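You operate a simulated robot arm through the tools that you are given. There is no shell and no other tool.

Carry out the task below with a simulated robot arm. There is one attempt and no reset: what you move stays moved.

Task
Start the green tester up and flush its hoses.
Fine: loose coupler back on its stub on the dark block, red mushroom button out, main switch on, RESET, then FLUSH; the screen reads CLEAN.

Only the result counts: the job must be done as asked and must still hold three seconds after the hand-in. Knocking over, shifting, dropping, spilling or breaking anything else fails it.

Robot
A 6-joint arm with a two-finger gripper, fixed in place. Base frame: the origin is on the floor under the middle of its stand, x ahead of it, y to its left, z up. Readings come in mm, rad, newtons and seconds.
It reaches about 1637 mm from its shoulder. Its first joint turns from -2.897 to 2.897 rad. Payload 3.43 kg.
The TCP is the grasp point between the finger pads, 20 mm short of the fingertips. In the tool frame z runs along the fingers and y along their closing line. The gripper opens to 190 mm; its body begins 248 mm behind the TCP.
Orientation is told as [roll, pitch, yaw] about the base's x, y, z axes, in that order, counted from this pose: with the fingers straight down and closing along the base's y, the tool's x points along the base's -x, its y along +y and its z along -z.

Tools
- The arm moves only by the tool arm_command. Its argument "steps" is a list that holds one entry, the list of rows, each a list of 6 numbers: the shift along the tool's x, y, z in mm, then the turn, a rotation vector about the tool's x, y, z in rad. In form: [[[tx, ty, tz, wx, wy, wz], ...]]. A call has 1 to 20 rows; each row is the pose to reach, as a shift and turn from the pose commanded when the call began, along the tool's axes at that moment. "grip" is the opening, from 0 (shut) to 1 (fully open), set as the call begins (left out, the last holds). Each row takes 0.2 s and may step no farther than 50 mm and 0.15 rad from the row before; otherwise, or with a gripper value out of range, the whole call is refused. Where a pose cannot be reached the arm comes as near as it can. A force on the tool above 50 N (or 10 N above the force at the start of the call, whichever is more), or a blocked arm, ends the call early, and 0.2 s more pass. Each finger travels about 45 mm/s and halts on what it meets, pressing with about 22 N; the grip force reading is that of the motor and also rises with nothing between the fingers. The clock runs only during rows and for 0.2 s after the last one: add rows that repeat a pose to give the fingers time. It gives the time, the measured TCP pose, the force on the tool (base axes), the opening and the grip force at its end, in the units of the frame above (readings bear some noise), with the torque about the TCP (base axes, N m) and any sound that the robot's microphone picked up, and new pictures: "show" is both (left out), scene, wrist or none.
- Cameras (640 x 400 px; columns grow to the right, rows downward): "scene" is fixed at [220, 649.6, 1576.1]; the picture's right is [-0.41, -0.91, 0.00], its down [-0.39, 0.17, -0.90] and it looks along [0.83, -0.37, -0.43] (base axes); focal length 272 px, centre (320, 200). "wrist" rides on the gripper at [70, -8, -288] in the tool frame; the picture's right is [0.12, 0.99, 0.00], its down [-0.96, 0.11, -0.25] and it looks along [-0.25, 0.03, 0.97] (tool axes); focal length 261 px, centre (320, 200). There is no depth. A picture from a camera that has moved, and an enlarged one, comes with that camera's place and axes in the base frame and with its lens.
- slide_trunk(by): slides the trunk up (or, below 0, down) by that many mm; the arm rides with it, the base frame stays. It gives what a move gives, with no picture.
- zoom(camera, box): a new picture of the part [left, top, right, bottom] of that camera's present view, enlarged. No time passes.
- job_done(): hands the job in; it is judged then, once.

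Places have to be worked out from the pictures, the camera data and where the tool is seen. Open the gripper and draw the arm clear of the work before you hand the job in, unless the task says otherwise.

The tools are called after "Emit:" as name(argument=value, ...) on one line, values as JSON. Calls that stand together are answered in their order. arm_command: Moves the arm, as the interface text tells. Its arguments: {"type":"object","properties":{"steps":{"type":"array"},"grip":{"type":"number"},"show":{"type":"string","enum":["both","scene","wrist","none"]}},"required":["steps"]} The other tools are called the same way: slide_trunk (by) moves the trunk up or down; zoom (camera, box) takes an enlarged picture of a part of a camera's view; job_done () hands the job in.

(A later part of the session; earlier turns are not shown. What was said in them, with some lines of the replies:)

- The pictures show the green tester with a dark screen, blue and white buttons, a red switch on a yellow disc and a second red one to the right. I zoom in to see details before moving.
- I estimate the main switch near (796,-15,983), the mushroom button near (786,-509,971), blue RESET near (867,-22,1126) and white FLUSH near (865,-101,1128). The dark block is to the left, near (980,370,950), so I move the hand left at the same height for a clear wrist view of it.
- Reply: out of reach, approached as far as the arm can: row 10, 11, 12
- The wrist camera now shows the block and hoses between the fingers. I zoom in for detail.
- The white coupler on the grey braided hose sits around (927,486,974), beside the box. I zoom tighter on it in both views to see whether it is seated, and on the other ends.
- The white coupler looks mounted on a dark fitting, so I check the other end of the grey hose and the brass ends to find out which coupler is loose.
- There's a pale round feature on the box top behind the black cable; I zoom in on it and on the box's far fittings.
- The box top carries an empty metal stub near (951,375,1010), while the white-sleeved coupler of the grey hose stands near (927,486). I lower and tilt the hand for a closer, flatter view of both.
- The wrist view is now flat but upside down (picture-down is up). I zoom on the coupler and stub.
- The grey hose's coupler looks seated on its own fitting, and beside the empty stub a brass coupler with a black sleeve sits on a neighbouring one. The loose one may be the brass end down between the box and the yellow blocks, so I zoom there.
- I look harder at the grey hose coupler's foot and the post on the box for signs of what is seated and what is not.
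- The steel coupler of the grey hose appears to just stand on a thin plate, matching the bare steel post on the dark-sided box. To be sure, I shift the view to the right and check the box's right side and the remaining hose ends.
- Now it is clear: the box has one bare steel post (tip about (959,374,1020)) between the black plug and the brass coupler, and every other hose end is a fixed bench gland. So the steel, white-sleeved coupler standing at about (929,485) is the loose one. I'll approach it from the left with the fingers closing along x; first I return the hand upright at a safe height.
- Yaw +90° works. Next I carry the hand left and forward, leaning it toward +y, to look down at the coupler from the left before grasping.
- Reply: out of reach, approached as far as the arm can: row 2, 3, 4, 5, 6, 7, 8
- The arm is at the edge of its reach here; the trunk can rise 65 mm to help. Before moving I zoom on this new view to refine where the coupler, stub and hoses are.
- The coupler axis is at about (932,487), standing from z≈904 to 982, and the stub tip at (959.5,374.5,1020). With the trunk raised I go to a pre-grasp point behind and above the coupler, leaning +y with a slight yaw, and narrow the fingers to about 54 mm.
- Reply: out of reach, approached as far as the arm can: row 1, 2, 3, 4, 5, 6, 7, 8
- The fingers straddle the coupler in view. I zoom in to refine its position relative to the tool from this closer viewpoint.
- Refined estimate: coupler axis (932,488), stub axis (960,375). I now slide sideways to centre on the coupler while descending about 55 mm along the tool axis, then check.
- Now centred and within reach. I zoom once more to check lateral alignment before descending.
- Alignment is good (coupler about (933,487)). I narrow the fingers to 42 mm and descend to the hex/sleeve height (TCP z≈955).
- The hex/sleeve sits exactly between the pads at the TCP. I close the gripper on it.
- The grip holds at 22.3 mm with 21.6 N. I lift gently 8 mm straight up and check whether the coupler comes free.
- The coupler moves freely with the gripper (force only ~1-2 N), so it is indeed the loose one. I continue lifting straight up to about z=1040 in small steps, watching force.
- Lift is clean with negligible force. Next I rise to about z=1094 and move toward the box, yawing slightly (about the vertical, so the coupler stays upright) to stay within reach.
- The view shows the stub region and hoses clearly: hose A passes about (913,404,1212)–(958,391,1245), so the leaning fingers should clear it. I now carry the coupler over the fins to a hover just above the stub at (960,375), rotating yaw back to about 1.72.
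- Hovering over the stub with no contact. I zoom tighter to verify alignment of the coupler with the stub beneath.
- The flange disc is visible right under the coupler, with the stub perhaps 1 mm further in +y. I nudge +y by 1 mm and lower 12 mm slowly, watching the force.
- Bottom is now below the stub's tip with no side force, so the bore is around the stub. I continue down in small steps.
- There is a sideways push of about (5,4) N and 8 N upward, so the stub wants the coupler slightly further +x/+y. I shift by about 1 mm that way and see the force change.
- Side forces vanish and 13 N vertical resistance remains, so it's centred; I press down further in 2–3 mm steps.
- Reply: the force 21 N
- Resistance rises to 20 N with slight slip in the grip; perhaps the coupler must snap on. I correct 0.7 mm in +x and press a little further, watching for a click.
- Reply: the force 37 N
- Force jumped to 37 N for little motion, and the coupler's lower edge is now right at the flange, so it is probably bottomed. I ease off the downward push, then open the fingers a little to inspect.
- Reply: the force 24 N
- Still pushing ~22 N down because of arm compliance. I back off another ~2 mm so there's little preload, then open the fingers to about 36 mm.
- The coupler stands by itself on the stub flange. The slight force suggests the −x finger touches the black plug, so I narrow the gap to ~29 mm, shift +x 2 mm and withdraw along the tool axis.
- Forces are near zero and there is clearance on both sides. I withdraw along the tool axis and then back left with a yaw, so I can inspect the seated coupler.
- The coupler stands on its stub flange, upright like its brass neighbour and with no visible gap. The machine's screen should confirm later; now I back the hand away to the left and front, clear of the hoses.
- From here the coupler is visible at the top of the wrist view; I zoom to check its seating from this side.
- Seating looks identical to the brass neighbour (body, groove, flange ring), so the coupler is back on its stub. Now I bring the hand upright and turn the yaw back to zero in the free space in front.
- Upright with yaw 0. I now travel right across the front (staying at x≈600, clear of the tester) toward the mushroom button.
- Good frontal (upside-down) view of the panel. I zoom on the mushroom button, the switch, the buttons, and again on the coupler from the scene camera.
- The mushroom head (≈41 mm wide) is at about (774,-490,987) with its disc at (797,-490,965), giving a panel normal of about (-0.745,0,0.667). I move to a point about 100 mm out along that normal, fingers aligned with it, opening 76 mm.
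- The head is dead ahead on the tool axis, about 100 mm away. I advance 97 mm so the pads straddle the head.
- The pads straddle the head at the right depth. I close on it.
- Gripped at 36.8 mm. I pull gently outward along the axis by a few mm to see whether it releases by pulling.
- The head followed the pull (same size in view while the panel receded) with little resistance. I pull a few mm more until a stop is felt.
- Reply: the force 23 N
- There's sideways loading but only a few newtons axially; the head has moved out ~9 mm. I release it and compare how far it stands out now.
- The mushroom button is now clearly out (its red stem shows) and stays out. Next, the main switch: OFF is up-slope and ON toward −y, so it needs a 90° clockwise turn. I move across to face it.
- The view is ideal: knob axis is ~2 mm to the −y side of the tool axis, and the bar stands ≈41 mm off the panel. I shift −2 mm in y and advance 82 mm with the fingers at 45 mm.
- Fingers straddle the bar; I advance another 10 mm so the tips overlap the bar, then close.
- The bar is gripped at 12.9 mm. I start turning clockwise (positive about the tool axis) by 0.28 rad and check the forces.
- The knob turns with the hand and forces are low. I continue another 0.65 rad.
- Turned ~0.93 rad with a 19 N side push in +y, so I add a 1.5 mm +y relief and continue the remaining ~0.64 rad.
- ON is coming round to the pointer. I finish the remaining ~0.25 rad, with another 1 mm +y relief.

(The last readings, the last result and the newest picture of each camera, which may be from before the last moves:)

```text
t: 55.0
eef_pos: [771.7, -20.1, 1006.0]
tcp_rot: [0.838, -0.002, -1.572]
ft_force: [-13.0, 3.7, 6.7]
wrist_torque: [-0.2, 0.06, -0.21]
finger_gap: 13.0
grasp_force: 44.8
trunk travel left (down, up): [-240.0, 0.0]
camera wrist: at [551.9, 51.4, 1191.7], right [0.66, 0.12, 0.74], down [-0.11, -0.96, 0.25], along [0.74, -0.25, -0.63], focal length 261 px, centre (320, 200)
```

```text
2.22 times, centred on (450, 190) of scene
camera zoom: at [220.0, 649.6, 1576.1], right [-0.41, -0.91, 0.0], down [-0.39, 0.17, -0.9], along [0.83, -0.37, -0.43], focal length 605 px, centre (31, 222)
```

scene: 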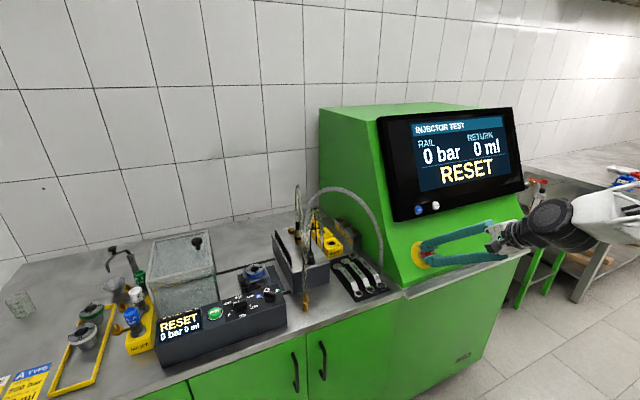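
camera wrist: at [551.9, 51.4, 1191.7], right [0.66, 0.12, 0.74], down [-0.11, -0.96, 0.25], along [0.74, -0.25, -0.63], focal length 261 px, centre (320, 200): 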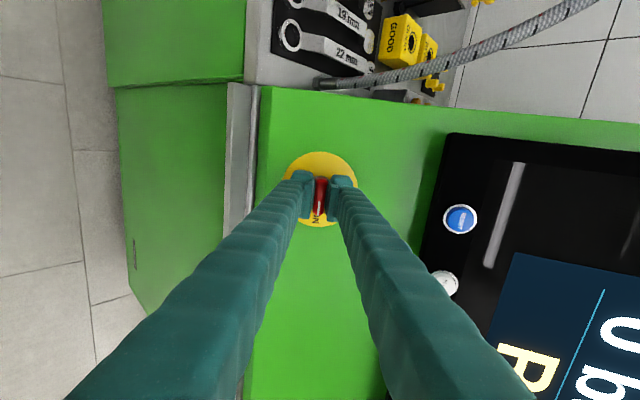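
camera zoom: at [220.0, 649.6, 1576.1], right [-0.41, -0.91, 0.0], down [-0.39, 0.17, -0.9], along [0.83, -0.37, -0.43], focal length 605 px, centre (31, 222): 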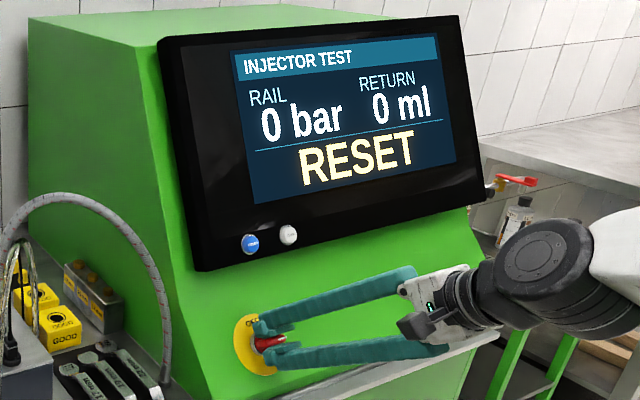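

The screen lights up: "INJECTOR TEST … RESET", so power is on and it awaits RESET. I release the knob and retreat straight back.

Emit:
arm_command(steps=[[[0, 0, 0, 0, 0, 0], [0, 0, 0, 0, 0, 0], [0, 0, 0, 0, 0, 0]]], grip=0.237, show="none")

Emit:
arm_command(steps=[[[0, 0, -25, 0, 0, 0], [0, 0, -65, 0, 0, 0], [0, 0, -110, 0, 0, 0]]], show="wrist")

Emit:
zoom(camera="wrist", box=[260, 120, 520, 300])

Emit:
zoom(camera="scene", box=[370, 180, 530, 280])

```text
t: 55.8
eef_pos: [772.3, -18.7, 1005.1]
tcp_rot: [0.836, -0.002, -1.57]
ft_force: [0.2, -0.7, -0.8]
wrist_torque: [0.01, -0.03, 0.03]
finger_gap: 44.8
grasp_force: 0.0
trunk travel left (down, up): [-240.0, 0.0]
```

```text
t: 56.6
eef_pos: [690.0, -16.6, 1076.2]
tcp_rot: [0.835, 0.0, -1.571]
ft_force: [0.1, 0.5, -0.6]
wrist_torque: [0.03, 0.08, 0.0]
finger_gap: 45.2
grasp_force: 0.1
trunk travel left (down, up): [-240.0, 0.0]
camera wrist: at [471.9, 53.9, 1262.7], right [0.67, 0.12, 0.74], down [-0.11, -0.96, 0.25], along [0.74, -0.25, -0.63], focal length 261 px, centre (320, 200)
```

wrist: 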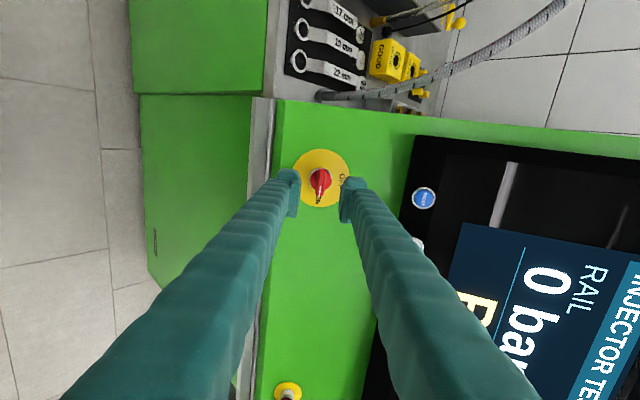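

```text
2.22 times, centred on (390, 210) of wrist
camera zoom: at [471.9, 53.9, 1262.7], right [0.67, 0.12, 0.74], down [-0.11, -0.96, 0.25], along [0.74, -0.25, -0.63], focal length 579 px, centre (164, 178)
```

zoom: 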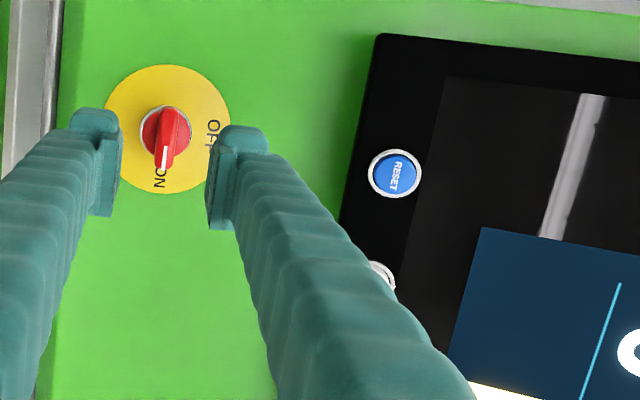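

```text
4.00 times, centred on (450, 230) of scene
camera zoom: at [220.0, 649.6, 1576.1], right [-0.41, -0.91, 0.0], down [-0.39, 0.17, -0.9], along [0.83, -0.37, -0.43], focal length 1089 px, centre (-200, 80)
```

zoom: 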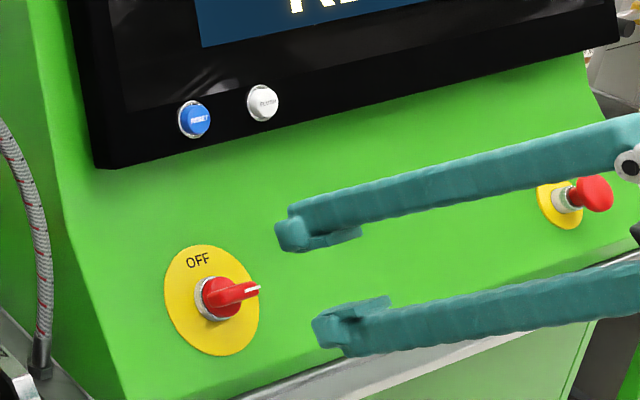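

The knob points to ON. I rotate the hand back and then tilt and move to face the blue RESET button squarely (bezel normal about (-0.907,0,0.42)).

Emit:
arm_command(steps=[[[0, 0, 0, 0, 0, -0.145], [0, 0, 0, 0, 0, -0.29], [0, 0, 0, 0, 0, -0.435], [0, 0, 0, 0, 0, -0.58], [0, 0, 0, 0, 0, -0.725], [0, 0, 0, 0, 0, -0.87], [0, 0, 0, 0, 0, -1.015], [0, 0, 0, 0, 0, -1.16], [0, 0, 0, 0, 0, -1.305], [0, 0, 0, 0, 0, -1.45], [0, 0, 0, 0, 0, -1.571]]], show="none")

```text
t: 59.0
eef_pos: [688.7, -17.6, 1077.5]
tcp_rot: [-0.005, -0.838, 0.006]
ft_force: [0.6, -0.6, 0.0]
wrist_torque: [-0.05, -0.01, 0.0]
finger_gap: 45.0
grasp_force: 0.2
trunk travel left (down, up): [-240.0, 0.0]
```

Now I tilt and move to about 110 mm in front of RESET with fingers open for a clear look.

Emit:
arm_command(steps=[[[-40.9, -1.5, -1.7, 0, -0.099, 0], [-81.7, -2.9, -3.3, 0, -0.198, 0], [-122.6, -4.4, -5, 0, -0.297, 0], [-122.6, -4.4, -5, 0, -0.297, 0]]], grip=0.4, show="both")

Emit:
zoom(camera="wrist", box=[250, 120, 390, 240])

```text
t: 60.2
eef_pos: [752.2, -3.0, 1144.4]
tcp_rot: [-0.259, -1.038, 0.347]
ft_force: [-0.4, -0.8, 0.2]
wrist_torque: [-0.03, 0.0, -0.04]
finger_gap: 76.0
grasp_force: 0.0
out of reach, approached as far as the arm can: row 3
trunk travel left (down, up): [-240.0, 0.0]
stopped in row 4: the arm was blocked; the commanded pose is now the measured one
camera wrist: at [469.5, -36.7, 1225.3], right [-0.18, 0.96, -0.23], down [0.23, 0.27, 0.94], along [0.96, 0.12, -0.27], focal length 261 px, centre (320, 200)
```

scene: 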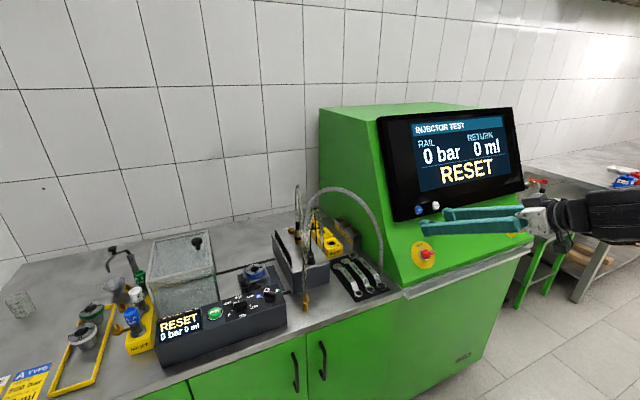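
wrist: 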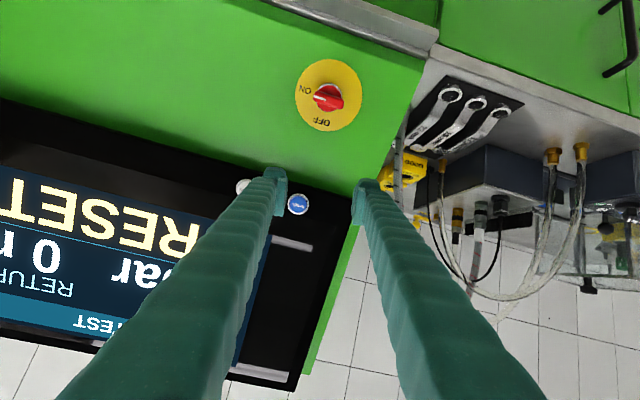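

```text
3.33 times, centred on (320, 180) of wrist
camera zoom: at [469.5, -36.7, 1225.3], right [-0.18, 0.96, -0.23], down [0.23, 0.27, 0.94], along [0.96, 0.12, -0.27], focal length 869 px, centre (320, 267)
```

zoom: 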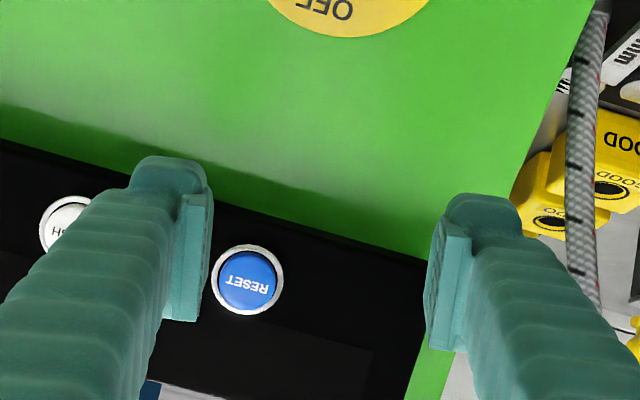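

The arm got blocked near a limit in that steeper tilt; the hand is clear of everything and forces are zero. I restore the earlier workable orientation (tilt 0.838) a bit further back and will press RESET obliquely instead; triangulation puts RESET at about (863,-22,1132).

Emit:
arm_command(steps=[[[29.4, -0.3, -7.7, 0.0077, 0.074, 0.0593], [58.7, -0.5, -15.5, 0.0153, 0.148, 0.1185], [88.1, -0.8, -23.2, 0.023, 0.222, 0.178], [88.1, -0.8, -23.2, 0.023, 0.222, 0.178]]], show="wrist")

```text
t: 61.2
eef_pos: [692.6, -18.7, 1080.2]
tcp_rot: [-0.001, -0.84, 0.003]
ft_force: [0.9, -0.3, -0.8]
wrist_torque: [0.0, -0.04, 0.03]
finger_gap: 76.0
grasp_force: 0.0
trunk travel left (down, up): [-240.0, 0.0]
camera wrist: at [430.8, -28.5, 1219.8], right [-0.08, 0.99, -0.09], down [0.46, 0.12, 0.88], along [0.88, 0.03, -0.46], focal length 261 px, centre (320, 200)
```

wrist: 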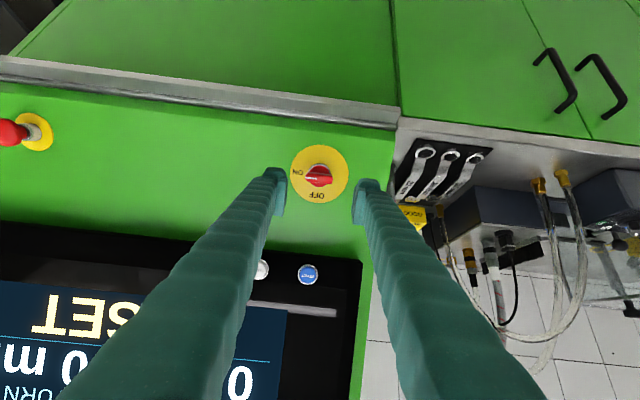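

Clean orientation restored. I now move up and forward, keeping this tilt, so the tool axis points at RESET from about 100 mm.

Emit:
arm_command(steps=[[[-38, -0.8, -1.9, 0, 0, 0], [-76, -1.6, -3.8, 0, 0, 0], [-114, -2.5, -5.7, 0, 0, 0], [-152.1, -3.3, -7.6, 0, 0, 0], [-152.1, -3.3, -7.6, 0, 0, 0]]], show="wrist")

Emit:
zoom(camera="wrist", box=[250, 120, 390, 240])

```text
t: 62.4
eef_pos: [789.6, -20.4, 1197.4]
tcp_rot: [0.0, -0.841, 0.001]
ft_force: [-0.2, 0.3, -0.2]
wrist_torque: [0.0, 0.0, -0.03]
finger_gap: 75.9
grasp_force: 0.1
trunk travel left (down, up): [-240.0, 0.0]
camera wrist: at [527.8, -30.8, 1337.5], right [-0.08, 0.99, -0.09], down [0.46, 0.12, 0.88], along [0.88, 0.03, -0.46], focal length 261 px, centre (320, 200)
```

wrist: 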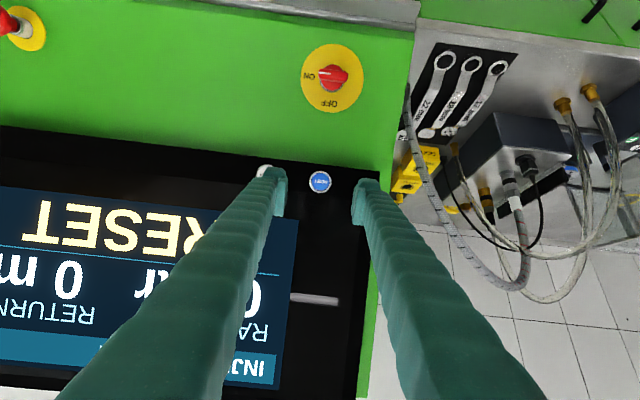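

```text
3.33 times, centred on (320, 180) of wrist
camera zoom: at [527.8, -30.8, 1337.5], right [-0.08, 0.99, -0.09], down [0.46, 0.12, 0.88], along [0.88, 0.03, -0.46], focal length 869 px, centre (320, 267)
```

zoom: 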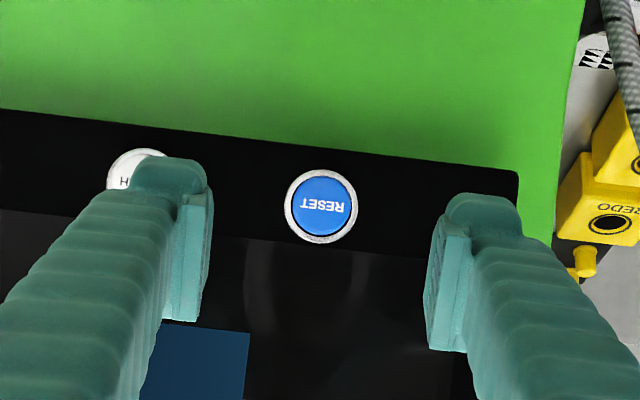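

RESET lies exactly on the tool axis about 97 mm ahead. I close the fingers to a probe, then advance most of the way.

Emit:
arm_command(steps=[[[2, 0, 0, 0, 0, 0], [4, 0, 0, 0, 0, 0], [5, 0, 0, 0, 0, 0], [5, 0, 10, 0, 0, 0], [5, 0, 20, 0, 0, 0], [5, 0, 35, 0, 0, 0], [5, 0, 55, 0, 0, 0], [5, 0, 66, 0, 0, 0]]], grip=0.0, show="both")

Emit:
zoom(camera="wrist", box=[270, 140, 370, 240])

Emit:
zoom(camera="scene", box=[395, 180, 465, 240])

```text
t: 64.2
eef_pos: [831.8, -23.2, 1150.4]
tcp_rot: [0.0, -0.839, 0.002]
ft_force: [-0.1, 0.3, 0.9]
wrist_torque: [0.01, 0.02, 0.02]
finger_gap: 0.0
grasp_force: 21.9
trunk travel left (down, up): [-240.0, 0.0]
camera wrist: at [570.8, -32.1, 1290.0], right [-0.08, 0.99, -0.09], down [0.46, 0.12, 0.88], along [0.89, 0.03, -0.46], focal length 261 px, centre (320, 200)
```

scene: 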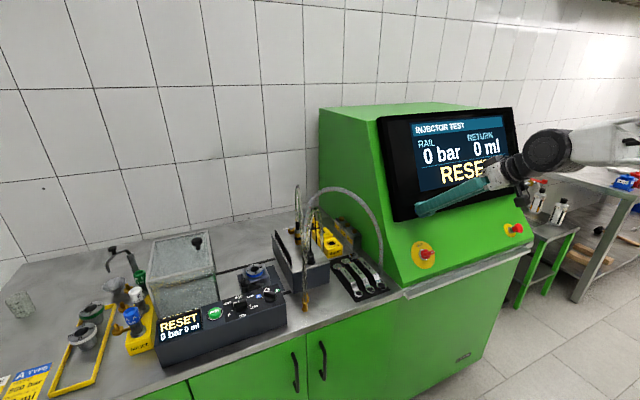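
wrist: 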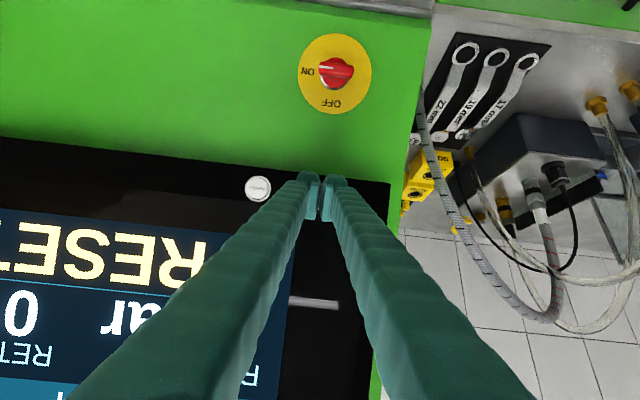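

```text
4.00 times, centred on (320, 190) of wrist
camera zoom: at [570.8, -32.1, 1290.0], right [-0.08, 0.99, -0.09], down [0.46, 0.12, 0.88], along [0.89, 0.03, -0.46], focal length 1043 px, centre (320, 240)
```

zoom: 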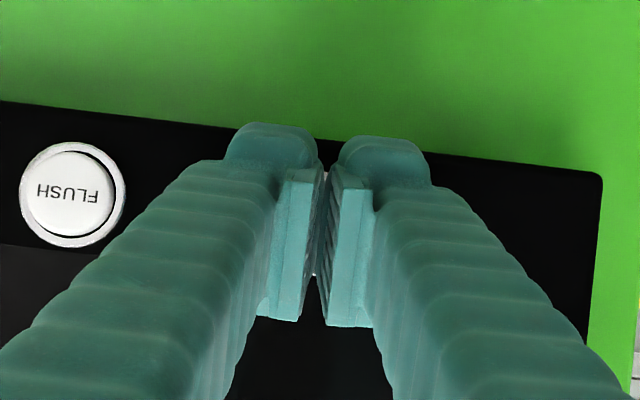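

```text
6.67 times, centred on (430, 210) of scene
camera zoom: at [220.0, 649.6, 1576.1], right [-0.41, -0.91, 0.0], down [-0.39, 0.17, -0.9], along [0.83, -0.37, -0.43], focal length 1816 px, centre (-413, 133)
```

zoom: 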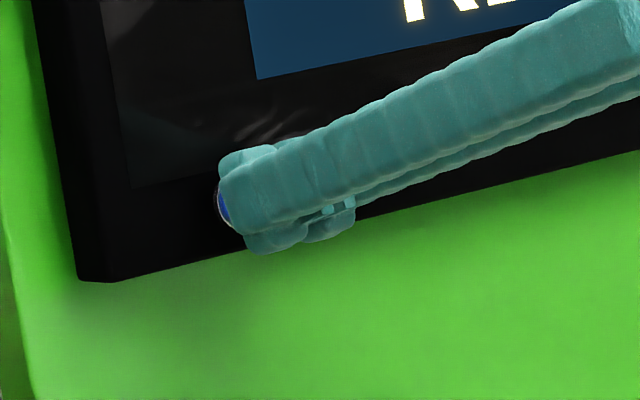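

Fingertips are ~13 mm from the button. I advance slowly to contact.

Emit:
arm_command(steps=[[[-1, 0, 4, 0, 0, 0], [-1, 0, 8, 0, 0, 0], [-1, 0, 10, 0, 0, 0], [-1, 0, 12, 0, 0, 0]]], show="none")

Emit:
zoom(camera="scene", box=[395, 100, 535, 240])

```text
t: 65.2
eef_pos: [842.3, -21.6, 1143.3]
tcp_rot: [0.0, -0.841, 0.0]
ft_force: [-2.4, 0.0, 3.2]
wrist_torque: [0.05, -0.08, 0.01]
finger_gap: 0.0
grasp_force: 22.1
trunk travel left (down, up): [-240.0, 0.0]
heard: click
```

```text
2.86 times, centred on (465, 170) of scene
camera zoom: at [220.0, 649.6, 1576.1], right [-0.41, -0.91, 0.0], down [-0.39, 0.17, -0.9], along [0.83, -0.37, -0.43], focal length 778 px, centre (-94, 286)
```

zoom: 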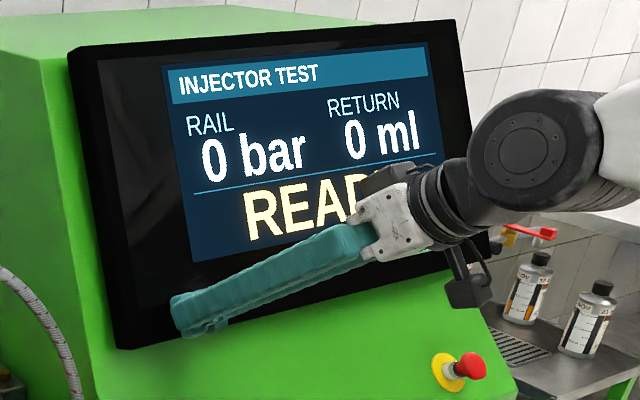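

Click heard and the screen now says READY. I back off 40 mm and shift 80 mm in −y to line up with FLUSH at about (865,-102,1130).

Emit:
arm_command(steps=[[[0, 0, -20, 0, 0, 0], [0, 0, -40, 0, 0, 0], [0, -40, -40, 0, 0, 0], [0, -80.5, -40, 0, 0, 0], [0, -80.5, -40, 0, 0, 0]]], show="both")

Emit:
zoom(camera="scene", box=[375, 100, 535, 240])

Emit:
zoom(camera="wrist", box=[270, 140, 370, 240])

```text
t: 66.4
eef_pos: [811.6, -103.7, 1169.7]
tcp_rot: [-0.002, -0.841, 0.002]
ft_force: [-0.2, 0.1, 0.4]
wrist_torque: [-0.01, 0.0, 0.01]
finger_gap: 0.0
grasp_force: 21.8
trunk travel left (down, up): [-240.0, 0.0]
camera wrist: at [551.1, -113.7, 1309.5], right [-0.08, 0.99, -0.09], down [0.46, 0.12, 0.88], along [0.88, 0.03, -0.46], focal length 261 px, centre (320, 200)
```

scene: 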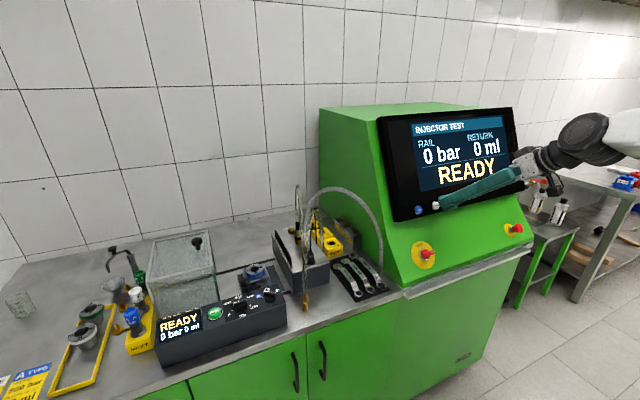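
wrist: 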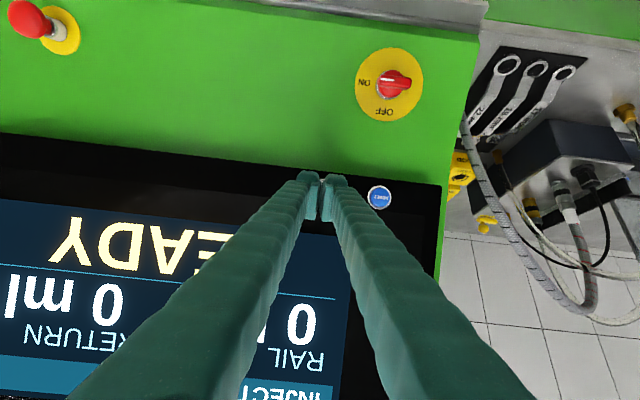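

```text
2.86 times, centred on (455, 170) of scene
camera zoom: at [220.0, 649.6, 1576.1], right [-0.41, -0.91, 0.0], down [-0.39, 0.17, -0.9], along [0.83, -0.37, -0.43], focal length 778 px, centre (-66, 286)
```

zoom: 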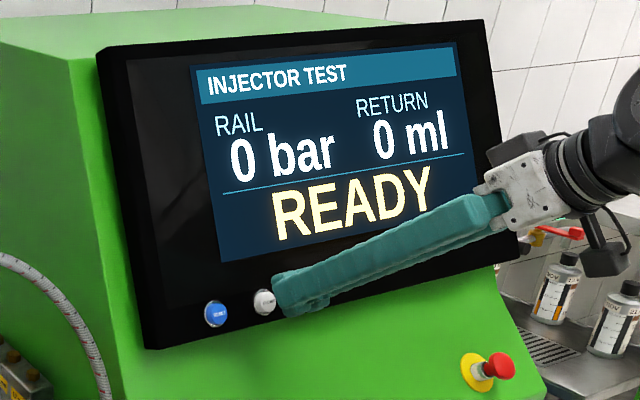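

```text
4.00 times, centred on (320, 190) of wrist
camera zoom: at [551.1, -113.7, 1309.5], right [-0.08, 0.99, -0.09], down [0.46, 0.12, 0.88], along [0.88, 0.03, -0.46], focal length 1043 px, centre (320, 240)
```

zoom: 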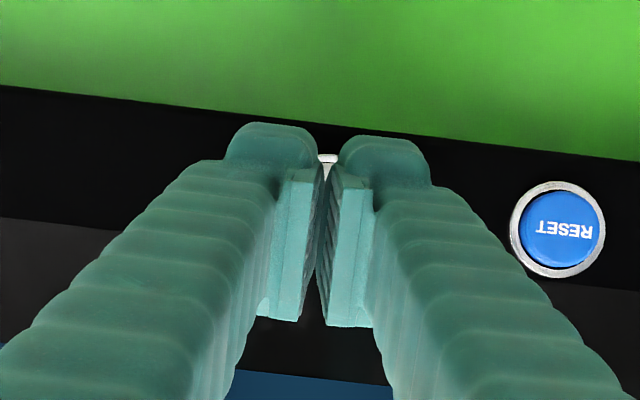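

FLUSH shows right between the fingertips. I advance slowly until it clicks.

Emit:
arm_command(steps=[[[0, 0, 15, 0, 0, 0], [0, 0, 28, 0, 0, 0], [0, 0, 35, 0, 0, 0], [0, 0, 38, 0, 0, 0], [0, 0, 40, 0, 0, 0]]], show="none")

Emit:
zoom(camera="scene", box=[375, 100, 535, 240])

```text
t: 67.6
eef_pos: [841.4, -103.7, 1142.4]
tcp_rot: [-0.001, -0.84, 0.002]
ft_force: [-2.8, 0.2, 4.0]
wrist_torque: [0.08, -0.08, 0.02]
finger_gap: 0.1
grasp_force: 22.4
trunk travel left (down, up): [-240.0, 0.0]
heard: click
```

```text
2.86 times, centred on (455, 170) of scene
camera zoom: at [220.0, 649.6, 1576.1], right [-0.41, -0.91, 0.0], down [-0.39, 0.17, -0.9], along [0.83, -0.37, -0.43], focal length 778 px, centre (-66, 286)
```

zoom: 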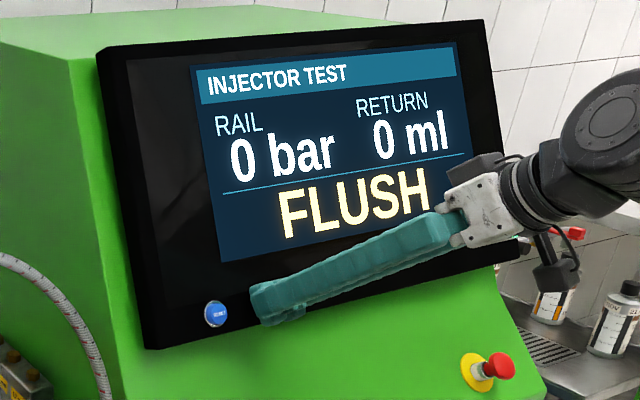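

The click was heard and the screen shows FLUSH running. I back off from the button and wait, watching the screen.

Emit:
arm_command(steps=[[[0, 0, -25, 0, 0, 0], [0, 0, -60, 0, 0, 0], [0, 0, -60, 0, 0, 0], [0, 0, -60, 0, 0, 0], [0, 0, -60, 0, 0, 0]]], show="scene")

Emit:
zoom(camera="scene", box=[375, 100, 535, 240])

Emit:
zoom(camera="scene", box=[260, 180, 400, 300])

```text
t: 68.8
eef_pos: [798.4, -101.1, 1181.0]
tcp_rot: [0.001, -0.839, 0.002]
ft_force: [-0.6, 0.2, 1.2]
wrist_torque: [0.0, -0.01, 0.01]
finger_gap: 0.0
grasp_force: 22.2
trunk travel left (down, up): [-240.0, 0.0]
```

scene: 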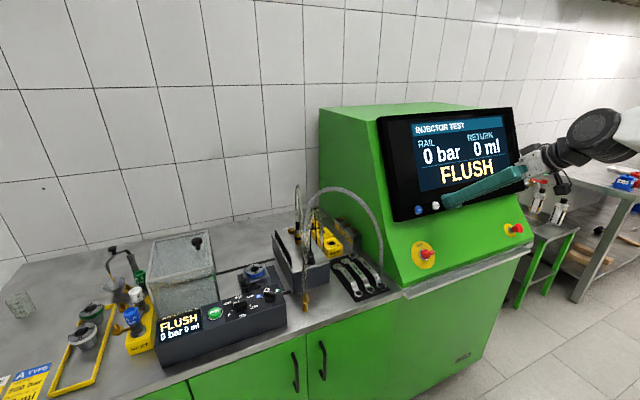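

```text
2.86 times, centred on (455, 170) of scene
camera zoom: at [220.0, 649.6, 1576.1], right [-0.41, -0.91, 0.0], down [-0.39, 0.17, -0.9], along [0.83, -0.37, -0.43], focal length 778 px, centre (-66, 286)
```

zoom: 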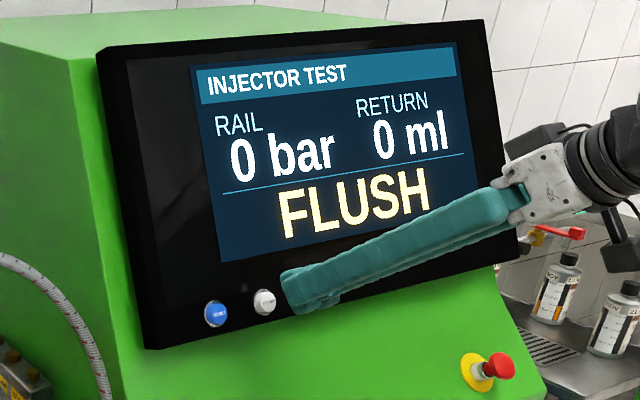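

```text
3.33 times, centred on (330, 240) of scene
camera zoom: at [220.0, 649.6, 1576.1], right [-0.41, -0.91, 0.0], down [-0.39, 0.17, -0.9], along [0.83, -0.37, -0.43], focal length 908 px, centre (287, 67)
```

zoom: 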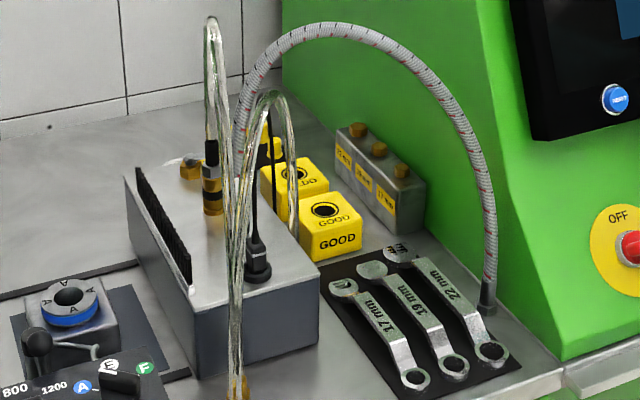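

FLUSH is still running. I draw the arm back further, open the gripper and wait while watching the screen.

Emit:
arm_command(steps=[[[0, 0, -40, 0, 0, 0], [0, 0, -80, 0, 0, 0], [0, 0, -110, 0, 0, 0], [0, 0, -110, 0, 0, 0], [0, 0, -110, 0, 0, 0], [0, 0, -110, 0, 0, 0], [0, 0, -110, 0, 0, 0], [0, 0, -110, 0, 0, 0], [0, 0, -110, 0, 0, 0], [0, 0, -110, 0, 0, 0]]], grip=0.4, show="both")

Emit:
zoom(camera="scene", box=[375, 100, 535, 280])

```text
t: 71.0
eef_pos: [715.4, -102.7, 1256.6]
tcp_rot: [0.0, -0.84, 0.003]
ft_force: [-0.2, 0.1, 0.1]
wrist_torque: [0.0, 0.01, 0.0]
finger_gap: 76.2
grasp_force: 0.1
trunk travel left (down, up): [-240.0, 0.0]
camera wrist: at [454.2, -112.1, 1396.0], right [-0.08, 0.99, -0.09], down [0.46, 0.12, 0.88], along [0.89, 0.03, -0.46], focal length 261 px, centre (320, 200)
```

scene: 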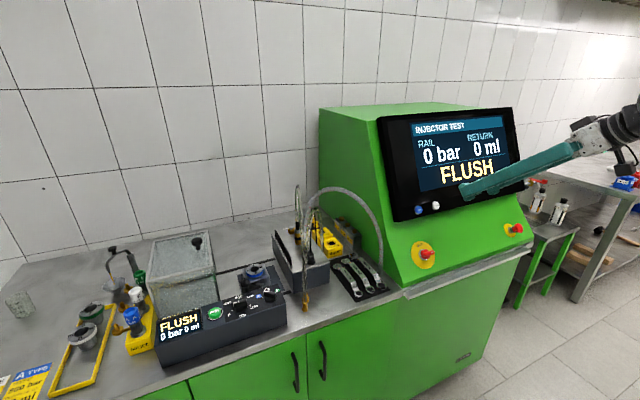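
wrist: 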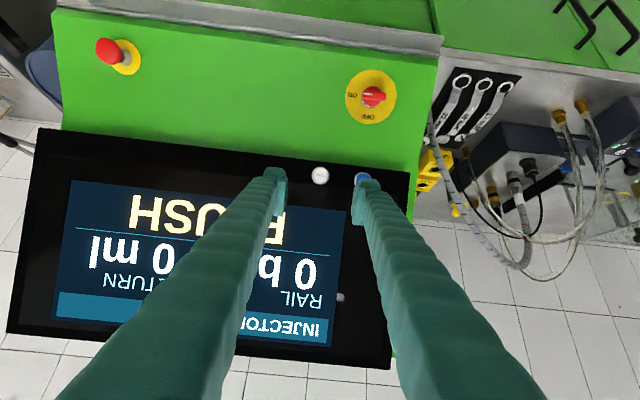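

```text
2.22 times, centred on (455, 190) of scene
camera zoom: at [220.0, 649.6, 1576.1], right [-0.41, -0.91, 0.0], down [-0.39, 0.17, -0.9], along [0.83, -0.37, -0.43], focal length 605 px, centre (20, 222)
```

zoom: 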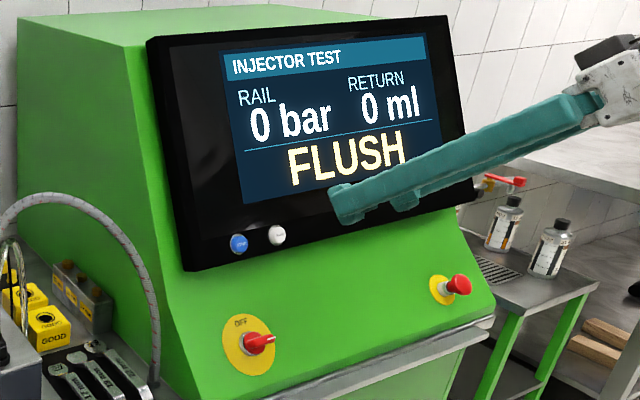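

Everything is stable (switch ON, mushroom out), and the screen still reads FLUSH. I wait a few more seconds in place.

Emit:
arm_command(steps=[[[0, 0, 0, 0, 0, 0], [0, 0, 0, 0, 0, 0], [0, 0, 0, 0, 0, 0], [0, 0, 0, 0, 0, 0], [0, 0, 0, 0, 0, 0], [0, 0, 0, 0, 0, 0], [0, 0, 0, 0, 0, 0], [0, 0, 0, 0, 0, 0], [0, 0, 0, 0, 0, 0], [0, 0, 0, 0, 0, 0], [0, 0, 0, 0, 0, 0], [0, 0, 0, 0, 0, 0], [0, 0, 0, 0, 0, 0], [0, 0, 0, 0, 0, 0], [0, 0, 0, 0, 0, 0], [0, 0, 0, 0, 0, 0], [0, 0, 0, 0, 0, 0], [0, 0, 0, 0, 0, 0], [0, 0, 0, 0, 0, 0], [0, 0, 0, 0, 0, 0]]], show="scene")

Emit:
zoom(camera="scene", box=[375, 100, 535, 280])

```text
t: 75.2
eef_pos: [715.4, -102.1, 1256.3]
tcp_rot: [0.0, -0.839, 0.0]
ft_force: [0.2, 0.0, 0.9]
wrist_torque: [-0.03, -0.02, -0.02]
finger_gap: 76.2
grasp_force: 0.0
trunk travel left (down, up): [-240.0, 0.0]
```

scene: 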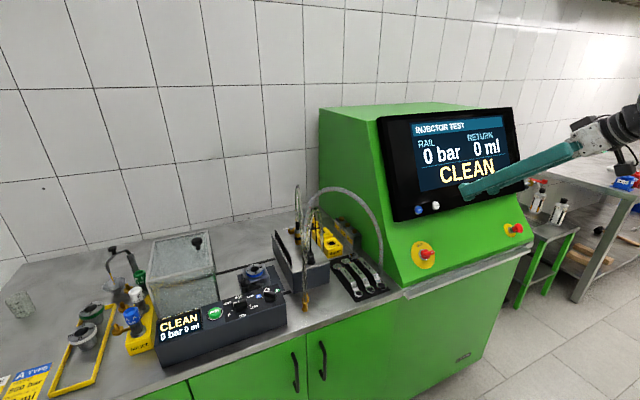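

```text
2.22 times, centred on (455, 190) of scene
camera zoom: at [220.0, 649.6, 1576.1], right [-0.41, -0.91, 0.0], down [-0.39, 0.17, -0.9], along [0.83, -0.37, -0.43], focal length 605 px, centre (20, 222)
```

zoom: 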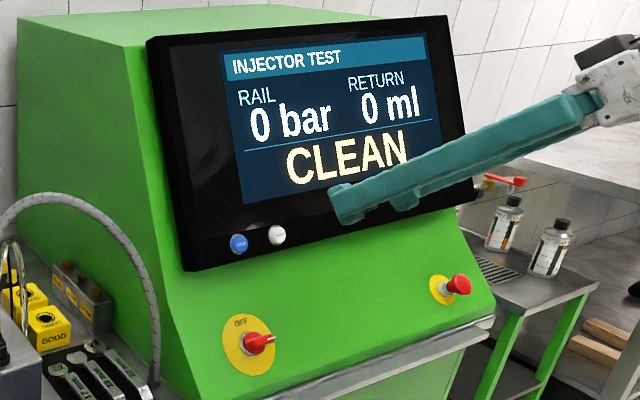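

The screen reads CLEAN. Before handing in I check the coupler once more in the wrist view and draw the arm a bit further clear with the gripper open.

Emit:
arm_command(steps=[[[0, 0, -40, 0, 0.05, 0], [0, 0, -80, 0, 0.1, 0], [0, 0, -120, 0, 0.15, 0], [0, 0, -120, 0, 0.15, 0]]], grip=1.0, show="both")

Emit:
zoom(camera="wrist", box=[420, 60, 640, 260])

Emit:
zoom(camera="scene", box=[40, 200, 340, 390])

```text
t: 76.2
eef_pos: [624.2, -104.0, 1338.8]
tcp_rot: [0.0, -0.689, 0.002]
ft_force: [0.6, -0.5, -0.3]
wrist_torque: [-0.01, 0.02, -0.07]
finger_gap: 164.9
grasp_force: 0.0
trunk travel left (down, up): [-240.0, 0.0]
camera wrist: at [386.6, -113.3, 1515.0], right [-0.09, 0.99, -0.08], down [0.59, 0.12, 0.8], along [0.81, 0.03, -0.59], focal length 261 px, centre (320, 200)
```

scene: 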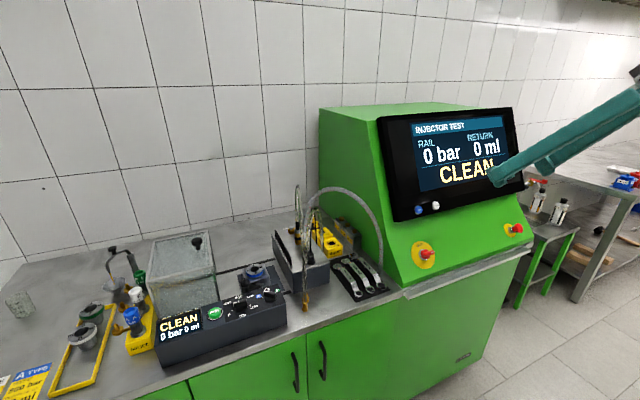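
wrist: 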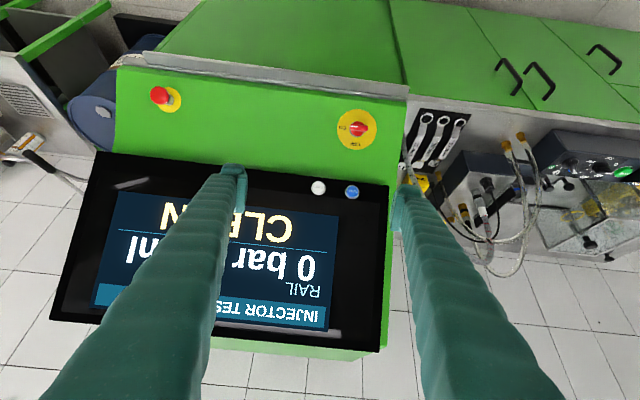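

```text
2.00 times, centred on (530, 160) of wrist
camera zoom: at [386.6, -113.3, 1515.0], right [-0.09, 0.99, -0.08], down [0.59, 0.12, 0.8], along [0.81, 0.03, -0.59], focal length 521 px, centre (-100, 280)
```

zoom: 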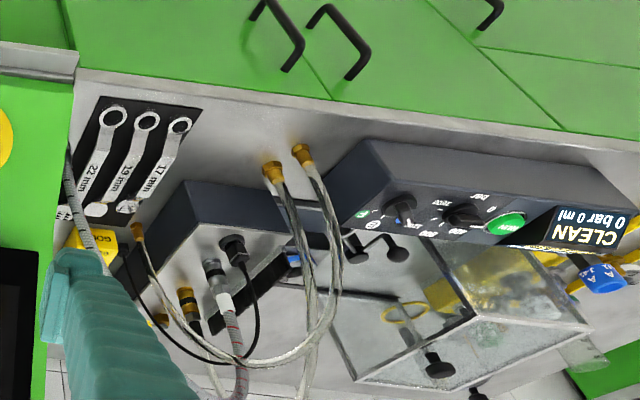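

```text
2.11 times, centred on (190, 295) of scene
camera zoom: at [220.0, 649.6, 1576.1], right [-0.41, -0.91, 0.0], down [-0.39, 0.17, -0.9], along [0.83, -0.37, -0.43], focal length 573 px, centre (594, 0)
```

zoom: 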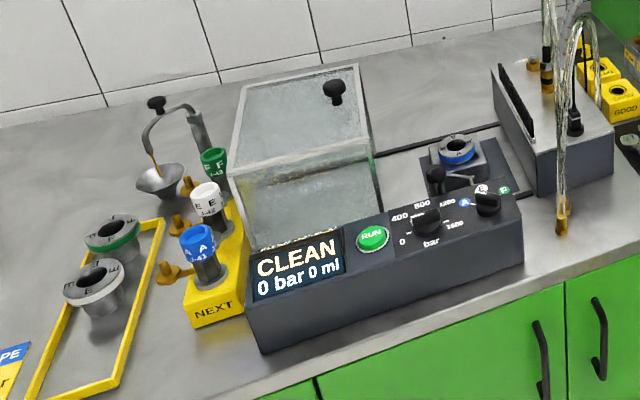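

All looks right. I check one oddity at the left gooseneck/funnel (a thin brown line) before handing in.

Emit:
zoom(camera="scene", box=[90, 230, 160, 310])

Emit:
zoom(camera="wrist", box=[450, 165, 520, 235])

```text
5.00 times, centred on (125, 270) of scene
camera zoom: at [220.0, 649.6, 1576.1], right [-0.41, -0.91, 0.0], down [-0.39, 0.17, -0.9], along [0.83, -0.37, -0.43], focal length 1362 px, centre (1295, -150)
```

zoom: 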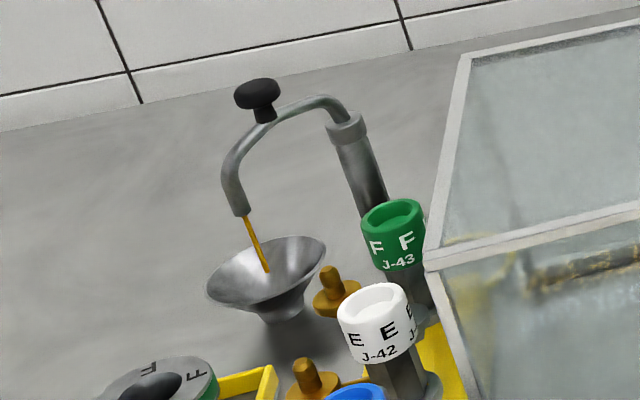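

```text
5.71 times, centred on (485, 200) of wrist
camera zoom: at [386.6, -113.3, 1515.0], right [-0.09, 0.99, -0.08], down [0.59, 0.12, 0.8], along [0.81, 0.03, -0.59], focal length 1489 px, centre (-623, 200)
```

zoom: 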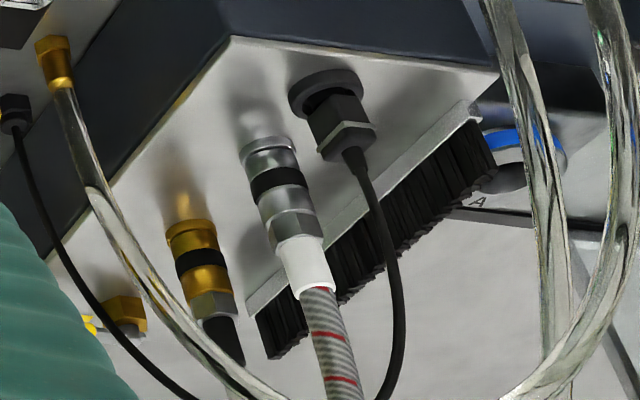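

The coupler is seated on its stub, the mushroom button is out, the switch is on, and both displays read CLEAN. The thin stream runs into the machine's own funnel. The arm is clear with the gripper open, so I hand in the job.

Emit:
job_done()

```text
The job is handed in.
```

The green tester is running, its hoses are flushed, and the screen reads CLEAN. The job is handed in.

- **Coupler:** the loose one was the steel coupler with the white sleeve on the grey hose. It is now back on its stub on top of the dark block, sitting flush like the brass one beside it.
- **Red mushroom button:** pulled out, and it stays out.
- **Main switch:** turned to ON.
- **RESET, then FLUSH:** both clicked when pressed. The screen went from READY to FLUSH, then to CLEAN within about eight seconds.

I saw nothing knocked over or moved. While seating the coupler, a finger lightly touched the black plug next to it. It looked undisturbed afterwards. A thin stream of oil is running from the gooseneck into its funnel. I took that as normal with the tester on.

The gripper is open and the arm is drawn back from the tester.
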